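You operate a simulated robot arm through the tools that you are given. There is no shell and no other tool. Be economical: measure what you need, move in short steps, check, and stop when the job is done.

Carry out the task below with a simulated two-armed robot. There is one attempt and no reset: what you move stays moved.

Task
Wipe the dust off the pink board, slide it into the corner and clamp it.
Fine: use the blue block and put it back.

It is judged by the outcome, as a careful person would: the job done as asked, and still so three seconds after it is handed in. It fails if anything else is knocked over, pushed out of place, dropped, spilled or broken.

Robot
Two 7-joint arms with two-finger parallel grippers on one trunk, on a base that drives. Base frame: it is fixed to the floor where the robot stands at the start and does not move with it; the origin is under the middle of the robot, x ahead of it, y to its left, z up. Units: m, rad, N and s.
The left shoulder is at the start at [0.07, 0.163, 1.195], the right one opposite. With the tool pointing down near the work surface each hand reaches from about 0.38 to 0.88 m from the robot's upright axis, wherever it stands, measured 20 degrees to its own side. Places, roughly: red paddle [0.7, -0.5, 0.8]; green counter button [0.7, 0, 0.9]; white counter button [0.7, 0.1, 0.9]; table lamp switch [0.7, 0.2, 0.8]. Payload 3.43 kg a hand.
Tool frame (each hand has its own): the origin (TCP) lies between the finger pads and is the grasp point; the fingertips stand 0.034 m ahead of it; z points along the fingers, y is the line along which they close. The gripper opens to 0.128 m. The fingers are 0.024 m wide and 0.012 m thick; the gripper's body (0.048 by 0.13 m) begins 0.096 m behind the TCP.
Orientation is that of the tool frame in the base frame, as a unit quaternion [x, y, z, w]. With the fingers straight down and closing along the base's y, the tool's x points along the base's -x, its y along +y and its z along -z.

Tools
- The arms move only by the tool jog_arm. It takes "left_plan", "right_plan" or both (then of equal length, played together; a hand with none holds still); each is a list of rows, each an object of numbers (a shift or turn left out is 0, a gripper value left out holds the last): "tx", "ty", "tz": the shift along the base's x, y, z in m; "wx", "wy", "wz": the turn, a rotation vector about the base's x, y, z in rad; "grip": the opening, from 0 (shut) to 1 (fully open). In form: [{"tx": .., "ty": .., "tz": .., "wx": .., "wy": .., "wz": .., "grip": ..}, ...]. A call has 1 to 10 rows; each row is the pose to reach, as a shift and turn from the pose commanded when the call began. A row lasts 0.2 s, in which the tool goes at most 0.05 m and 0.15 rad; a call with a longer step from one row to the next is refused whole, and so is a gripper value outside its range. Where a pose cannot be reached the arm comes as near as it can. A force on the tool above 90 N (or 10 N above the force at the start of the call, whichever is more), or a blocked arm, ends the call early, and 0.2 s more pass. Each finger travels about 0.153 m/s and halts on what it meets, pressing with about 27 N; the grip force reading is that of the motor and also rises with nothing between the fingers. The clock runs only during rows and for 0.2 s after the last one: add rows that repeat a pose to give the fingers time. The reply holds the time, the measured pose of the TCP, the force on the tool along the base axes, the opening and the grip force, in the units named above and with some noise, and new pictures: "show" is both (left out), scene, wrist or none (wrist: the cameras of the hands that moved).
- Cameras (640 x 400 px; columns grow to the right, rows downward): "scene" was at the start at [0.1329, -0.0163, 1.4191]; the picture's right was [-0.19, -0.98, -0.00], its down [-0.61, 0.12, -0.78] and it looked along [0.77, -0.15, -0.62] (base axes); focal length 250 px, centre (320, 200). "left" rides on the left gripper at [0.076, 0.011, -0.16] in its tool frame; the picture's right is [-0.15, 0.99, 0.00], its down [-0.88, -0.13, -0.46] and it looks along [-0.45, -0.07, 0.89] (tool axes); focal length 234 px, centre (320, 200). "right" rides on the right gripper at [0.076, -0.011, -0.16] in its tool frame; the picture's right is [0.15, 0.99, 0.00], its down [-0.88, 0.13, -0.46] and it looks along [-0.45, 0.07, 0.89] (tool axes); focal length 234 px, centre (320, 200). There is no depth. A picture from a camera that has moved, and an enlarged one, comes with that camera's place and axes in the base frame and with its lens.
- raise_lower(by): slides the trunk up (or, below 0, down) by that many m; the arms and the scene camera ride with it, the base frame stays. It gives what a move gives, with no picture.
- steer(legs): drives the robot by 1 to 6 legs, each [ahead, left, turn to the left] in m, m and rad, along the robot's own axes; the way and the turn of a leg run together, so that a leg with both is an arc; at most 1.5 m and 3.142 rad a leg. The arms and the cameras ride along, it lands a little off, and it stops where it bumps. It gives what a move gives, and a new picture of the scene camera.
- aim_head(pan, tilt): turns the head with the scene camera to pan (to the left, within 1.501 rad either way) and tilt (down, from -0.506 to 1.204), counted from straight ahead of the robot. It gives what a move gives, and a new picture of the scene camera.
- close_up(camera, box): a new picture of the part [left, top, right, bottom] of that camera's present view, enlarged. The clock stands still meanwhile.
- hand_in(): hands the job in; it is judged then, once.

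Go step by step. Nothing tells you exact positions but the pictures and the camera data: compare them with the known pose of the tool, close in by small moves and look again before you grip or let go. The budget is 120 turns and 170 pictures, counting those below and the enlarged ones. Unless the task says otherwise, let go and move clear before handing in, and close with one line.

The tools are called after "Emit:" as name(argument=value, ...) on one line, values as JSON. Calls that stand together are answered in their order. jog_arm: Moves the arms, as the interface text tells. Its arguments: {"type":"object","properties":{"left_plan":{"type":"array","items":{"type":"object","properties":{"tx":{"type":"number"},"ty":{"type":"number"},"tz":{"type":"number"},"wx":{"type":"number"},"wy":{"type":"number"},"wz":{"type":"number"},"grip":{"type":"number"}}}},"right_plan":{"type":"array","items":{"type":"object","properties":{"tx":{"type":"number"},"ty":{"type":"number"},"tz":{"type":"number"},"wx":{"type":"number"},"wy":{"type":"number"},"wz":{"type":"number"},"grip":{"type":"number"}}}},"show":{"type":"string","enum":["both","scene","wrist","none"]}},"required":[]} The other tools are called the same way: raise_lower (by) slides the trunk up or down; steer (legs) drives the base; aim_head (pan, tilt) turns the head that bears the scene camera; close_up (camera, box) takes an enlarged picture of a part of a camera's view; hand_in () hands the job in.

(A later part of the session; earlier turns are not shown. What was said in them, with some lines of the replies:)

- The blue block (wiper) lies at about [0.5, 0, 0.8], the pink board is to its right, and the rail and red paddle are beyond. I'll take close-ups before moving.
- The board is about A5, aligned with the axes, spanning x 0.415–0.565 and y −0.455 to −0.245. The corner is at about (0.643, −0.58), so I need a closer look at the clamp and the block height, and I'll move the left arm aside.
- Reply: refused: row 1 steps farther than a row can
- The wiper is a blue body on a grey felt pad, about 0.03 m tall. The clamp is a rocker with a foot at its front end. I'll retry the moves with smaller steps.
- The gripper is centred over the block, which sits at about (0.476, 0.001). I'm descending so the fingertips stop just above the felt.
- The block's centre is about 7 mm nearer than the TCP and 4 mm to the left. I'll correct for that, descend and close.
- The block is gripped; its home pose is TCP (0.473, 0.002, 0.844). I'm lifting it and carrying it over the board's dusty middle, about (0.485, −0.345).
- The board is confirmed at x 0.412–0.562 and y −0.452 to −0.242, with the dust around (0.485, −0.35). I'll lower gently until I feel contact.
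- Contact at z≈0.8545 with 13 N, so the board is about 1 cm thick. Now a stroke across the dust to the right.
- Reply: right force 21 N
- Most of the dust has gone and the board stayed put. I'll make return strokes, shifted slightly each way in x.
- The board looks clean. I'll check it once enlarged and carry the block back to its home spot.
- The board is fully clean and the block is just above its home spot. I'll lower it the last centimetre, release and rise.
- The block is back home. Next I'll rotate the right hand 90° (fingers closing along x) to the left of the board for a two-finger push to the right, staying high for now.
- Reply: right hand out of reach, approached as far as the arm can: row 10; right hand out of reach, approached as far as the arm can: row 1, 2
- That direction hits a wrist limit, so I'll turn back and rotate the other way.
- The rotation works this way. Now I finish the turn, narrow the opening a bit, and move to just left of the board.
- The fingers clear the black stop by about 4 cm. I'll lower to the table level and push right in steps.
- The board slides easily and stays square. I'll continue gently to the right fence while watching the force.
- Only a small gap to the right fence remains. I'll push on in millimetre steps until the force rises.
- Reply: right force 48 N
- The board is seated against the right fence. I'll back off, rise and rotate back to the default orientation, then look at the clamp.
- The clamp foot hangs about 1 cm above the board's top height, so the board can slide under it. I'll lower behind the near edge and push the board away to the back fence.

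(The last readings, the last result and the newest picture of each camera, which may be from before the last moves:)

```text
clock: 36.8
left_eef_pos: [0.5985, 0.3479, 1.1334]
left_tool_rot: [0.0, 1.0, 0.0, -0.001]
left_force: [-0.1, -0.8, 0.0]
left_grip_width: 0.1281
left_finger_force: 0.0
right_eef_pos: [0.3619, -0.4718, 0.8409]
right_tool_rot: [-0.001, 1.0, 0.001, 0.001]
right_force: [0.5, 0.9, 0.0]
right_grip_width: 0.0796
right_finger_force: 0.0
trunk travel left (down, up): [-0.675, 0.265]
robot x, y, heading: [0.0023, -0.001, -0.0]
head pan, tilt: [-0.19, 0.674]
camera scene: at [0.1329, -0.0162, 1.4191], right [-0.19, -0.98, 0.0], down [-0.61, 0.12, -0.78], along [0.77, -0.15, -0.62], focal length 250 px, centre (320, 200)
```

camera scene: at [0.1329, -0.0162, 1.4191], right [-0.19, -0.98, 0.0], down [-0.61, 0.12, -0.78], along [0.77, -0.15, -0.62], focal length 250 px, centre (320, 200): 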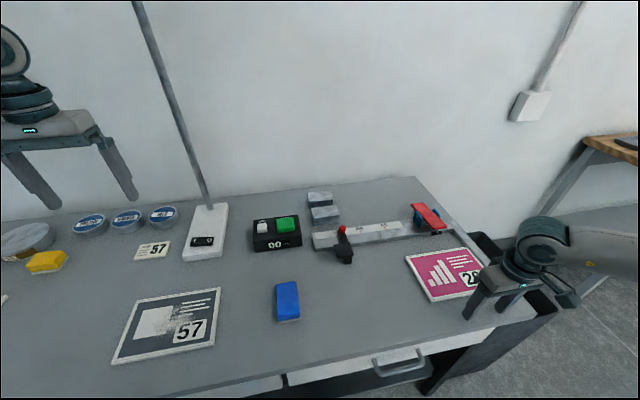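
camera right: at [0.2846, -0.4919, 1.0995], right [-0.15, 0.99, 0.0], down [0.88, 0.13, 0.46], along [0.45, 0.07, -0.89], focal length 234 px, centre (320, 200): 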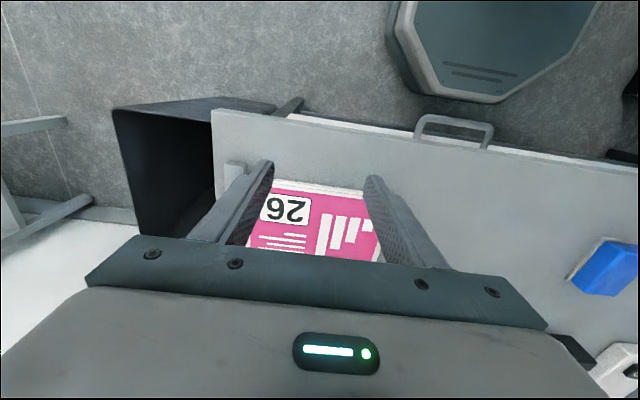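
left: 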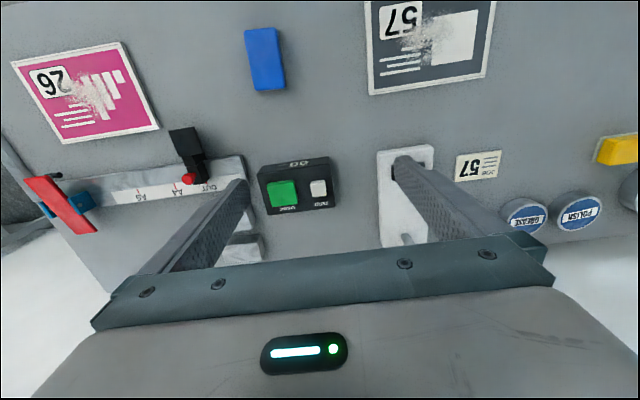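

Emit:
jog_arm(right_plan=[{"tx": 0.015, "tz": -0.002}, {"tx": 0.03, "tz": -0.002}, {"tx": 0.045, "tz": -0.002}, {"tx": 0.06, "tz": -0.002}, {"tx": 0.072, "tz": -0.002}, {"tx": 0.084, "tz": -0.002}, {"tx": 0.094, "tz": -0.002}, {"tx": 0.103, "tz": -0.002}], show="scene")

Emit:
close_up(camera="scene", box=[380, 190, 540, 310])

```text
clock: 38.6
left_eef_pos: [0.5982, 0.3476, 1.1344]
left_tool_rot: [-0.001, 1.0, 0.0, -0.001]
left_force: [-0.4, 0.8, 0.5]
left_grip_width: 0.128
left_finger_force: 0.1
right_eef_pos: [0.4638, -0.4697, 0.8396]
right_tool_rot: [-0.001, 1.0, 0.002, 0.001]
right_force: [0.7, -0.5, 0.3]
right_grip_width: 0.0796
right_finger_force: 0.1
trunk travel left (down, up): [-0.675, 0.265]
robot x, y, heading: [-0.0001, 0.0002, -0.003]
head pan, tilt: [-0.19, 0.674]
camera scene: at [0.1331, -0.0162, 1.4191], right [-0.19, -0.98, 0.0], down [-0.61, 0.12, -0.78], along [0.77, -0.15, -0.62], focal length 250 px, centre (320, 200)
```

scene: 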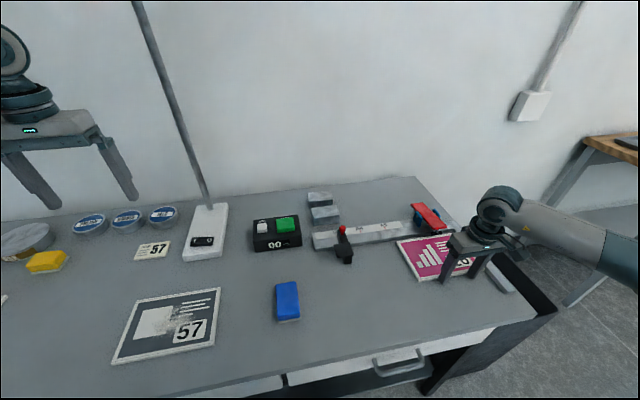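

```text
3.33 times, centred on (460, 250) of scene
camera zoom: at [0.1331, -0.0162, 1.4191], right [-0.19, -0.98, 0.0], down [-0.61, 0.12, -0.78], along [0.77, -0.15, -0.62], focal length 832 px, centre (-147, 33)
```

zoom: 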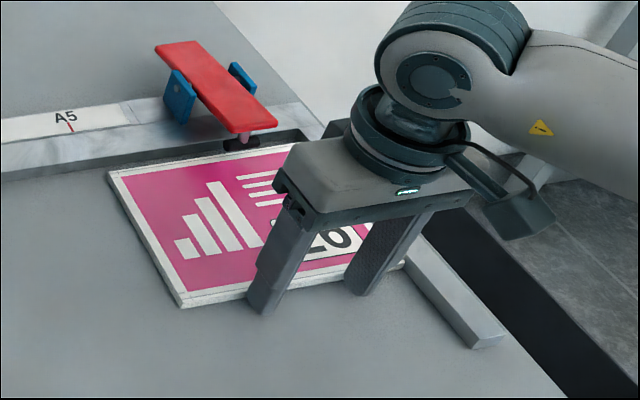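

The board is passing under the foot with about 1.5 cm to go. I'll push the rest in small steps.

Emit:
jog_arm(right_plan=[{"tx": 0.005}, {"tx": 0.009}, {"tx": 0.013}, {"tx": 0.016}, {"tx": 0.018}, {"tx": 0.02}, {"tx": 0.022}], show="none")

Emit:
close_up(camera="scene", box=[380, 190, 540, 310])

```text
clock: 40.2
left_eef_pos: [0.5925, 0.3478, 1.1363]
left_tool_rot: [0.001, 1.0, 0.0, 0.002]
left_force: [0.0, -0.7, 0.7]
left_grip_width: 0.128
left_finger_force: 0.0
right_eef_pos: [0.4775, -0.472, 0.8418]
right_tool_rot: [-0.001, 1.0, 0.0, -0.001]
right_force: [-45.3, 4.4, -0.8]
right_grip_width: 0.0789
right_finger_force: 0.0
trunk travel left (down, up): [-0.675, 0.265]
robot x, y, heading: [-0.0035, 0.0018, -0.006]
head pan, tilt: [-0.19, 0.674]
```

```text
3.33 times, centred on (460, 250) of scene
camera zoom: at [0.1262, -0.016, 1.4197], right [-0.19, -0.98, 0.0], down [-0.61, 0.12, -0.78], along [0.77, -0.15, -0.62], focal length 832 px, centre (-147, 33)
```

zoom: 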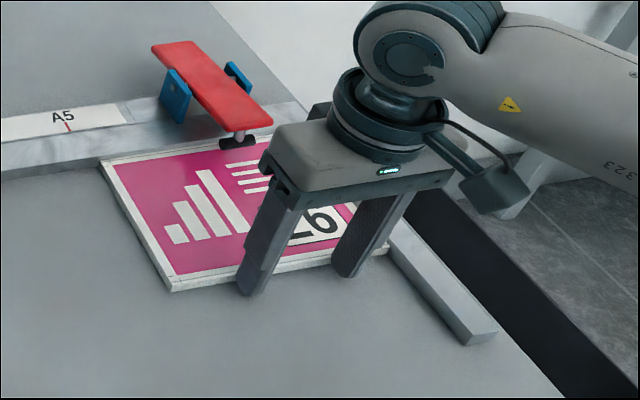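

The board is seated at the back with a 45 N reaction. I'll back off, lift, and inspect both seams and the clamp.

Emit:
jog_arm(right_plan=[{"tx": -0.03}, {"tx": -0.045, "tz": 0.01}, {"tx": -0.06, "tz": 0.05}, {"tx": -0.06, "tz": 0.1, "grip": 0.3}, {"tx": -0.03, "tz": 0.14, "grip": 0.0}, {"tx": -0.0, "tz": 0.17, "grip": 0}, {"tx": 0.0, "tz": 0.17, "grip": 0}])

Emit:
close_up(camera="scene", box=[380, 190, 520, 300])

Emit:
close_up(camera="right", box=[120, 20, 440, 250])

```text
clock: 41.8
left_eef_pos: [0.5979, 0.3484, 1.1347]
left_tool_rot: [0.0, 1.0, 0.0, 0.0]
left_force: [-0.2, 0.3, 0.3]
left_grip_width: 0.1279
left_finger_force: 0.0
right_eef_pos: [0.4858, -0.4716, 1.0088]
right_tool_rot: [-0.001, 1.0, 0.001, 0.002]
right_force: [-0.1, -0.4, 0.0]
right_grip_width: 0.0002
right_finger_force: 27.2
trunk travel left (down, up): [-0.675, 0.265]
robot x, y, heading: [0.0002, -0.0004, 0.001]
head pan, tilt: [-0.19, 0.674]
camera scene: at [0.1316, -0.0166, 1.4193], right [-0.19, -0.98, 0.0], down [-0.61, 0.12, -0.78], along [0.77, -0.15, -0.62], focal length 250 px, centre (320, 200)
camera right: at [0.4088, -0.4822, 1.1689], right [-0.15, 0.99, 0.0], down [0.88, 0.13, 0.46], along [0.45, 0.07, -0.89], focal length 234 px, centre (320, 200)
```

scene: 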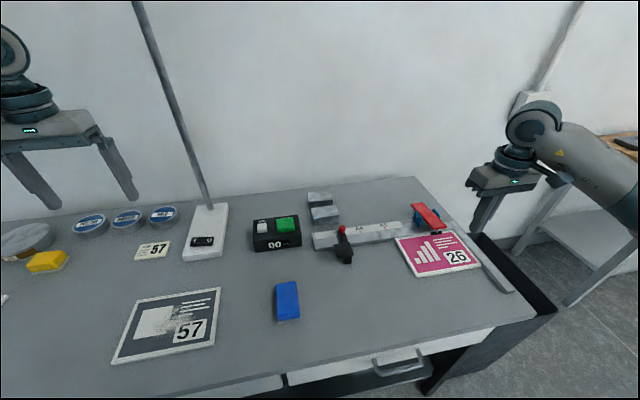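
right: 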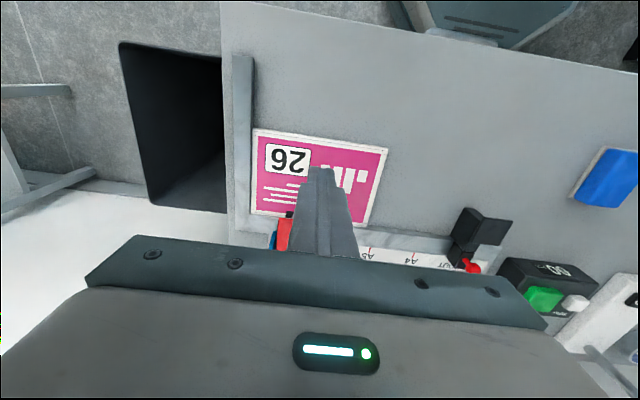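

```text
3.64 times, centred on (450, 245) of scene
camera zoom: at [0.1316, -0.0166, 1.4193], right [-0.19, -0.98, 0.0], down [-0.61, 0.12, -0.78], along [0.77, -0.15, -0.62], focal length 907 px, centre (-153, 36)
```

zoom: 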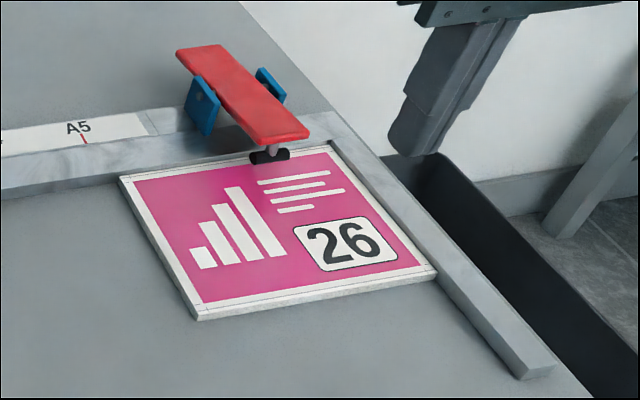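

```text
1.74 times, centred on (280, 135) of right
camera zoom: at [0.4088, -0.4822, 1.1689], right [-0.15, 0.99, 0.0], down [0.88, 0.13, 0.46], along [0.45, 0.07, -0.89], focal length 407 px, centre (390, 313)
```

zoom: 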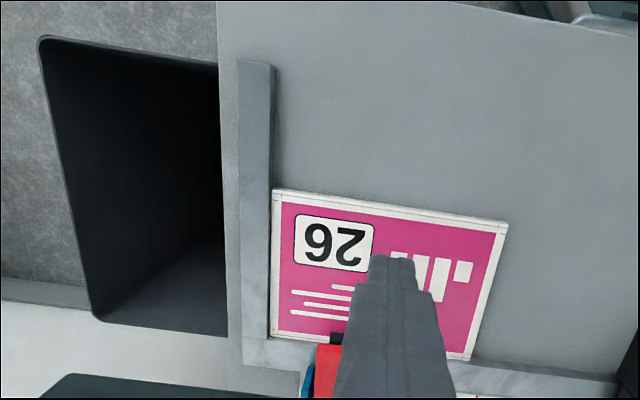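

The board sits snugly in the corner. The paddle's front end is at about (0.62, −0.49, 0.866), so I'll hover the closed fingertips above it.

Emit:
jog_arm(right_plan=[{"tx": 0.04, "ty": -0.005}, {"tx": 0.08, "ty": -0.01}, {"tx": 0.12, "ty": -0.018}, {"tx": 0.142, "ty": -0.018, "tz": -0.03}, {"tx": 0.142, "ty": -0.018, "tz": -0.07}, {"tx": 0.142, "ty": -0.018, "tz": -0.07}])

Emit:
close_up(camera="scene", box=[380, 170, 520, 270])

```text
clock: 43.2
left_eef_pos: [0.599, 0.3496, 1.1341]
left_tool_rot: [-0.001, 1.0, 0.0, 0.0]
left_force: [0.8, -0.4, 0.2]
left_grip_width: 0.1281
left_finger_force: 0.0
right_eef_pos: [0.6267, -0.488, 0.9403]
right_tool_rot: [-0.001, 1.0, 0.0, 0.001]
right_force: [-0.4, 0.0, -0.1]
right_grip_width: 0.0
right_finger_force: 27.3
trunk travel left (down, up): [-0.675, 0.265]
robot x, y, heading: [-0.002, -0.0019, 0.001]
head pan, tilt: [-0.19, 0.674]
camera scene: at [0.1331, -0.0156, 1.4191], right [-0.19, -0.98, 0.0], down [-0.61, 0.12, -0.78], along [0.77, -0.15, -0.62], focal length 250 px, centre (320, 200)
camera right: at [0.5502, -0.4979, 1.0993], right [-0.15, 0.99, 0.0], down [0.88, 0.13, 0.46], along [0.45, 0.07, -0.89], focal length 234 px, centre (320, 200)
```

scene: 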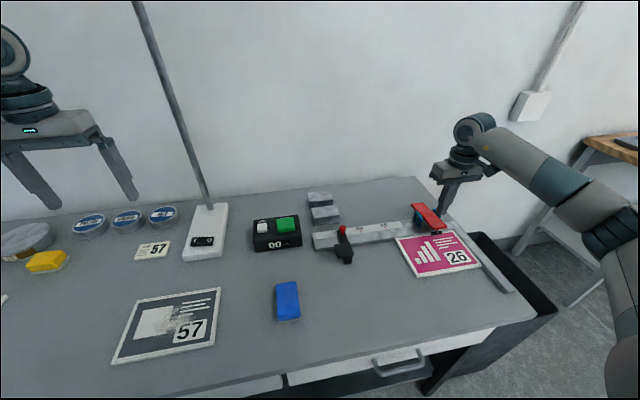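
right: 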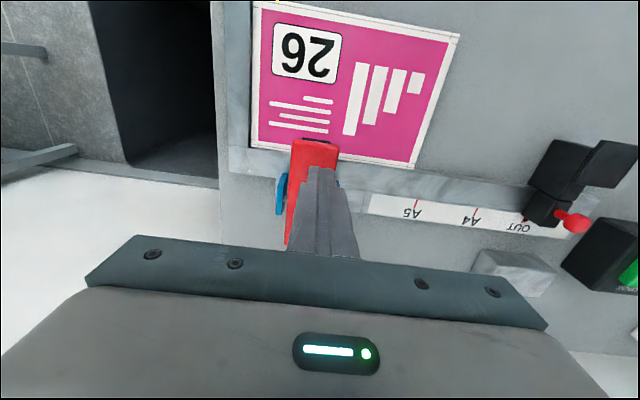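

```text
4.00 times, centred on (450, 220) of scene
camera zoom: at [0.1331, -0.0156, 1.4191], right [-0.19, -0.98, 0.0], down [-0.61, 0.12, -0.78], along [0.77, -0.15, -0.62], focal length 998 px, centre (-200, 120)
```

zoom: 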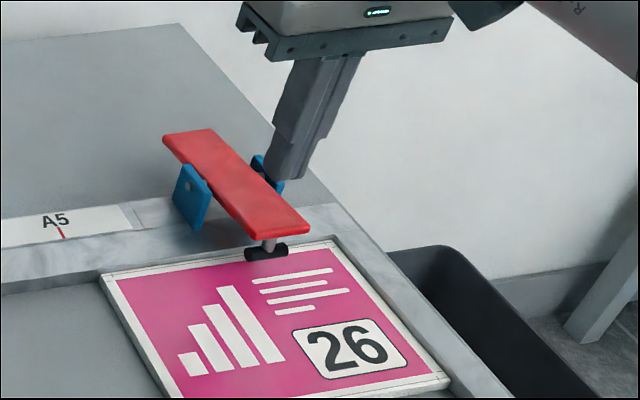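

The fingertips are about 4 cm above the paddle's front end and nearly centred. I'll lower to contact and then press gradually.

Emit:
jog_arm(right_plan=[{"ty": -0.003, "tx": -0.003, "tz": -0.02}, {"ty": -0.003, "tx": -0.003, "tz": -0.034}, {"ty": -0.003, "tx": -0.003, "tz": -0.04}, {"ty": -0.003, "tx": -0.003, "tz": -0.045}], show="none")

Emit:
close_up(camera="scene", box=[380, 170, 520, 270])

```text
clock: 44.2
left_eef_pos: [0.5966, 0.3475, 1.133]
left_tool_rot: [0.0, 1.0, 0.001, 0.0]
left_force: [-0.1, -0.3, -0.8]
left_grip_width: 0.128
left_finger_force: 0.1
right_eef_pos: [0.6248, -0.4924, 0.8951]
right_tool_rot: [-0.001, 1.0, 0.001, 0.002]
right_force: [-2.2, -0.1, 3.5]
right_grip_width: 0.0002
right_finger_force: 27.3
trunk travel left (down, up): [-0.675, 0.265]
robot x, y, heading: [-0.0004, 0.0005, 0.002]
head pan, tilt: [-0.19, 0.674]
```

```text
4.00 times, centred on (450, 220) of scene
camera zoom: at [0.1322, -0.0158, 1.4193], right [-0.19, -0.98, 0.0], down [-0.61, 0.12, -0.78], along [0.77, -0.15, -0.62], focal length 998 px, centre (-200, 120)
```

zoom: 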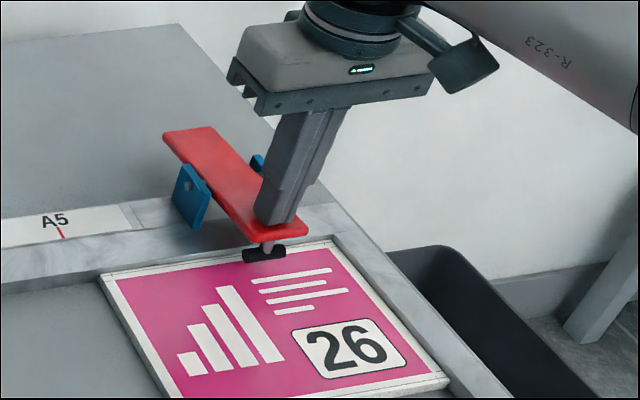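

Contact, and the paddle tilts under a light force. I'll keep pressing.

Emit:
jog_arm(right_plan=[{"tz": -0.004}, {"tz": -0.008}, {"tz": -0.011}, {"tz": -0.014}, {"tz": -0.017}, {"tz": -0.02}], show="none")

Emit:
close_up(camera="scene", box=[380, 170, 520, 270])

```text
clock: 45.6
left_eef_pos: [0.5945, 0.3511, 1.1363]
left_tool_rot: [0.0, 1.0, -0.001, 0.001]
left_force: [0.5, -0.4, 0.8]
left_grip_width: 0.1281
left_finger_force: 0.1
right_eef_pos: [0.6246, -0.4913, 0.8849]
right_tool_rot: [0.001, 1.0, -0.001, 0.01]
right_force: [7.2, -13.9, 55.6]
right_grip_width: 0.0
right_finger_force: 27.6
trunk travel left (down, up): [-0.675, 0.265]
robot x, y, heading: [0.0008, -0.0013, -0.003]
head pan, tilt: [-0.19, 0.674]
```

```text
4.00 times, centred on (450, 220) of scene
camera zoom: at [0.1273, -0.0131, 1.4205], right [-0.19, -0.98, 0.0], down [-0.61, 0.12, -0.78], along [0.77, -0.15, -0.62], focal length 998 px, centre (-200, 120)
```

zoom: 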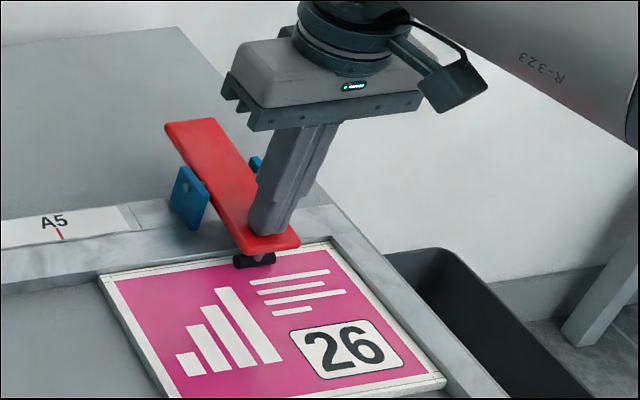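

The foot is on the board and pushing back with 55 N. I'll lift off and see whether the paddle stays down.

Emit:
jog_arm(right_plan=[{"tz": 0.02}, {"tz": 0.04}, {"tz": 0.08}, {"tz": 0.12}, {"tz": 0.12, "tx": -0.04}])

Emit:
close_up(camera="scene", box=[380, 180, 480, 250])

```text
clock: 46.8
left_eef_pos: [0.5958, 0.3473, 1.1358]
left_tool_rot: [0.0, 1.0, 0.001, 0.001]
left_force: [-1.2, 0.1, 0.1]
left_grip_width: 0.1279
left_finger_force: 0.1
right_eef_pos: [0.5849, -0.4909, 0.9931]
right_tool_rot: [-0.001, 1.0, 0.001, 0.001]
right_force: [-1.4, 0.3, -0.1]
right_grip_width: 0.0002
right_finger_force: 26.9
trunk travel left (down, up): [-0.675, 0.265]
robot x, y, heading: [0.0006, 0.0008, -0.0]
head pan, tilt: [-0.19, 0.674]
camera scene: at [0.1299, -0.0176, 1.4195], right [-0.19, -0.98, 0.0], down [-0.61, 0.12, -0.78], along [0.77, -0.15, -0.62], focal length 250 px, centre (320, 200)
camera right: at [0.5066, -0.5029, 1.1527], right [-0.15, 0.99, 0.0], down [0.88, 0.13, 0.46], along [0.45, 0.07, -0.89], focal length 234 px, centre (320, 200)
```

scene: 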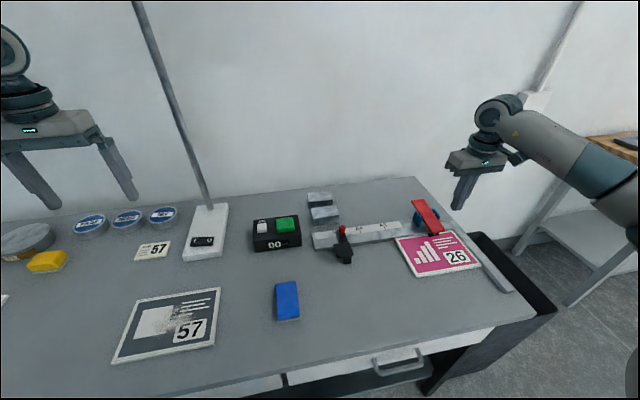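
right: 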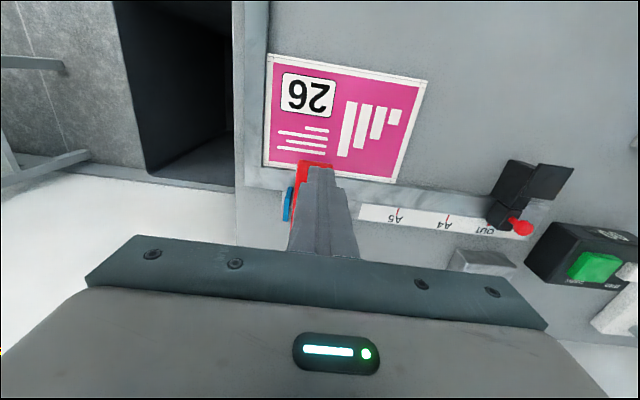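

```text
5.71 times, centred on (430, 215) of scene
camera zoom: at [0.1299, -0.0176, 1.4195], right [-0.19, -0.98, 0.0], down [-0.61, 0.12, -0.78], along [0.77, -0.15, -0.62], focal length 1426 px, centre (-309, 114)
```

zoom: 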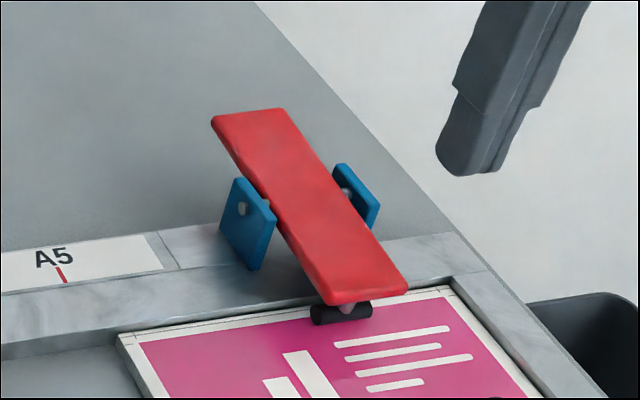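

The clamp holds with its foot on the board. I'll retract the right hand to clear space and verify the seams and clamp once more.

Emit:
jog_arm(right_plan=[{"tz": 0.04, "tx": -0.02}, {"tz": 0.08, "tx": -0.03}, {"tz": 0.12, "tx": -0.04, "grip": 0.5}, {"tz": 0.14, "tx": -0.06, "ty": -0.02, "grip": 1.0}, {"tz": 0.15, "tx": -0.08, "ty": -0.03}, {"tz": 0.15, "tx": -0.08, "ty": -0.03}], show="none")

Emit:
close_up(camera="right", box=[250, 60, 450, 240])

Emit:
close_up(camera="scene", box=[385, 190, 525, 290])

```text
clock: 48.2
left_eef_pos: [0.5995, 0.3483, 1.1325]
left_tool_rot: [0.0, 1.0, 0.0, -0.001]
left_force: [-0.1, -0.1, 0.6]
left_grip_width: 0.1279
left_finger_force: 0.2
right_eef_pos: [0.505, -0.5226, 1.1438]
right_tool_rot: [-0.001, 1.0, 0.001, 0.001]
right_force: [-0.6, -0.7, -0.3]
right_grip_width: 0.1281
right_finger_force: 0.1
trunk travel left (down, up): [-0.675, 0.265]
robot x, y, heading: [0.001, 0.0019, 0.001]
head pan, tilt: [-0.19, 0.674]
```

```text
2.22 times, centred on (350, 150) of right
camera zoom: at [0.4285, -0.5327, 1.304], right [-0.15, 0.99, 0.0], down [0.88, 0.13, 0.46], along [0.45, 0.07, -0.89], focal length 520 px, centre (253, 311)
```

zoom: 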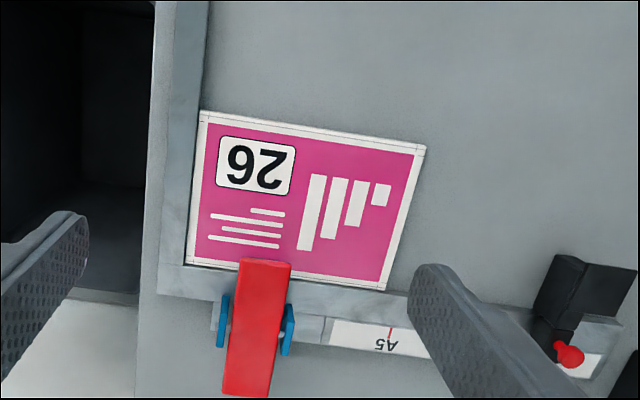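

```text
4.00 times, centred on (455, 240) of scene
camera zoom: at [0.1337, -0.0157, 1.419], right [-0.19, -0.98, 0.0], down [-0.61, 0.12, -0.78], along [0.77, -0.15, -0.62], focal length 998 px, centre (-220, 40)
```

zoom: 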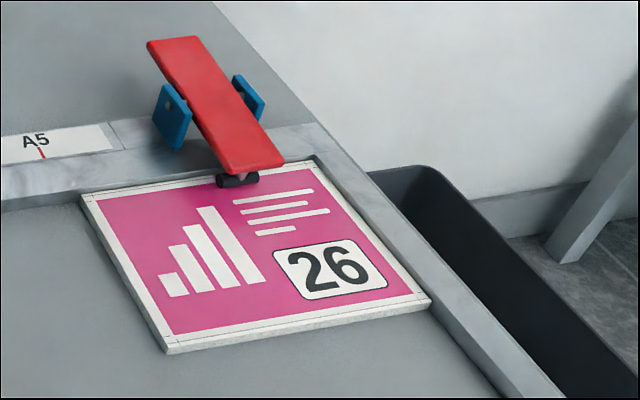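

The board is clean, flush in the corner and held under the clamp foot. The blue block is back in place, nothing else has moved, and both hands are clear, so I'm handing in.

Emit:
hand_in()

```text
The job is handed in.
```

The pink board is wiped clean, pushed into the corner and clamped, and the blue block is back where it was.
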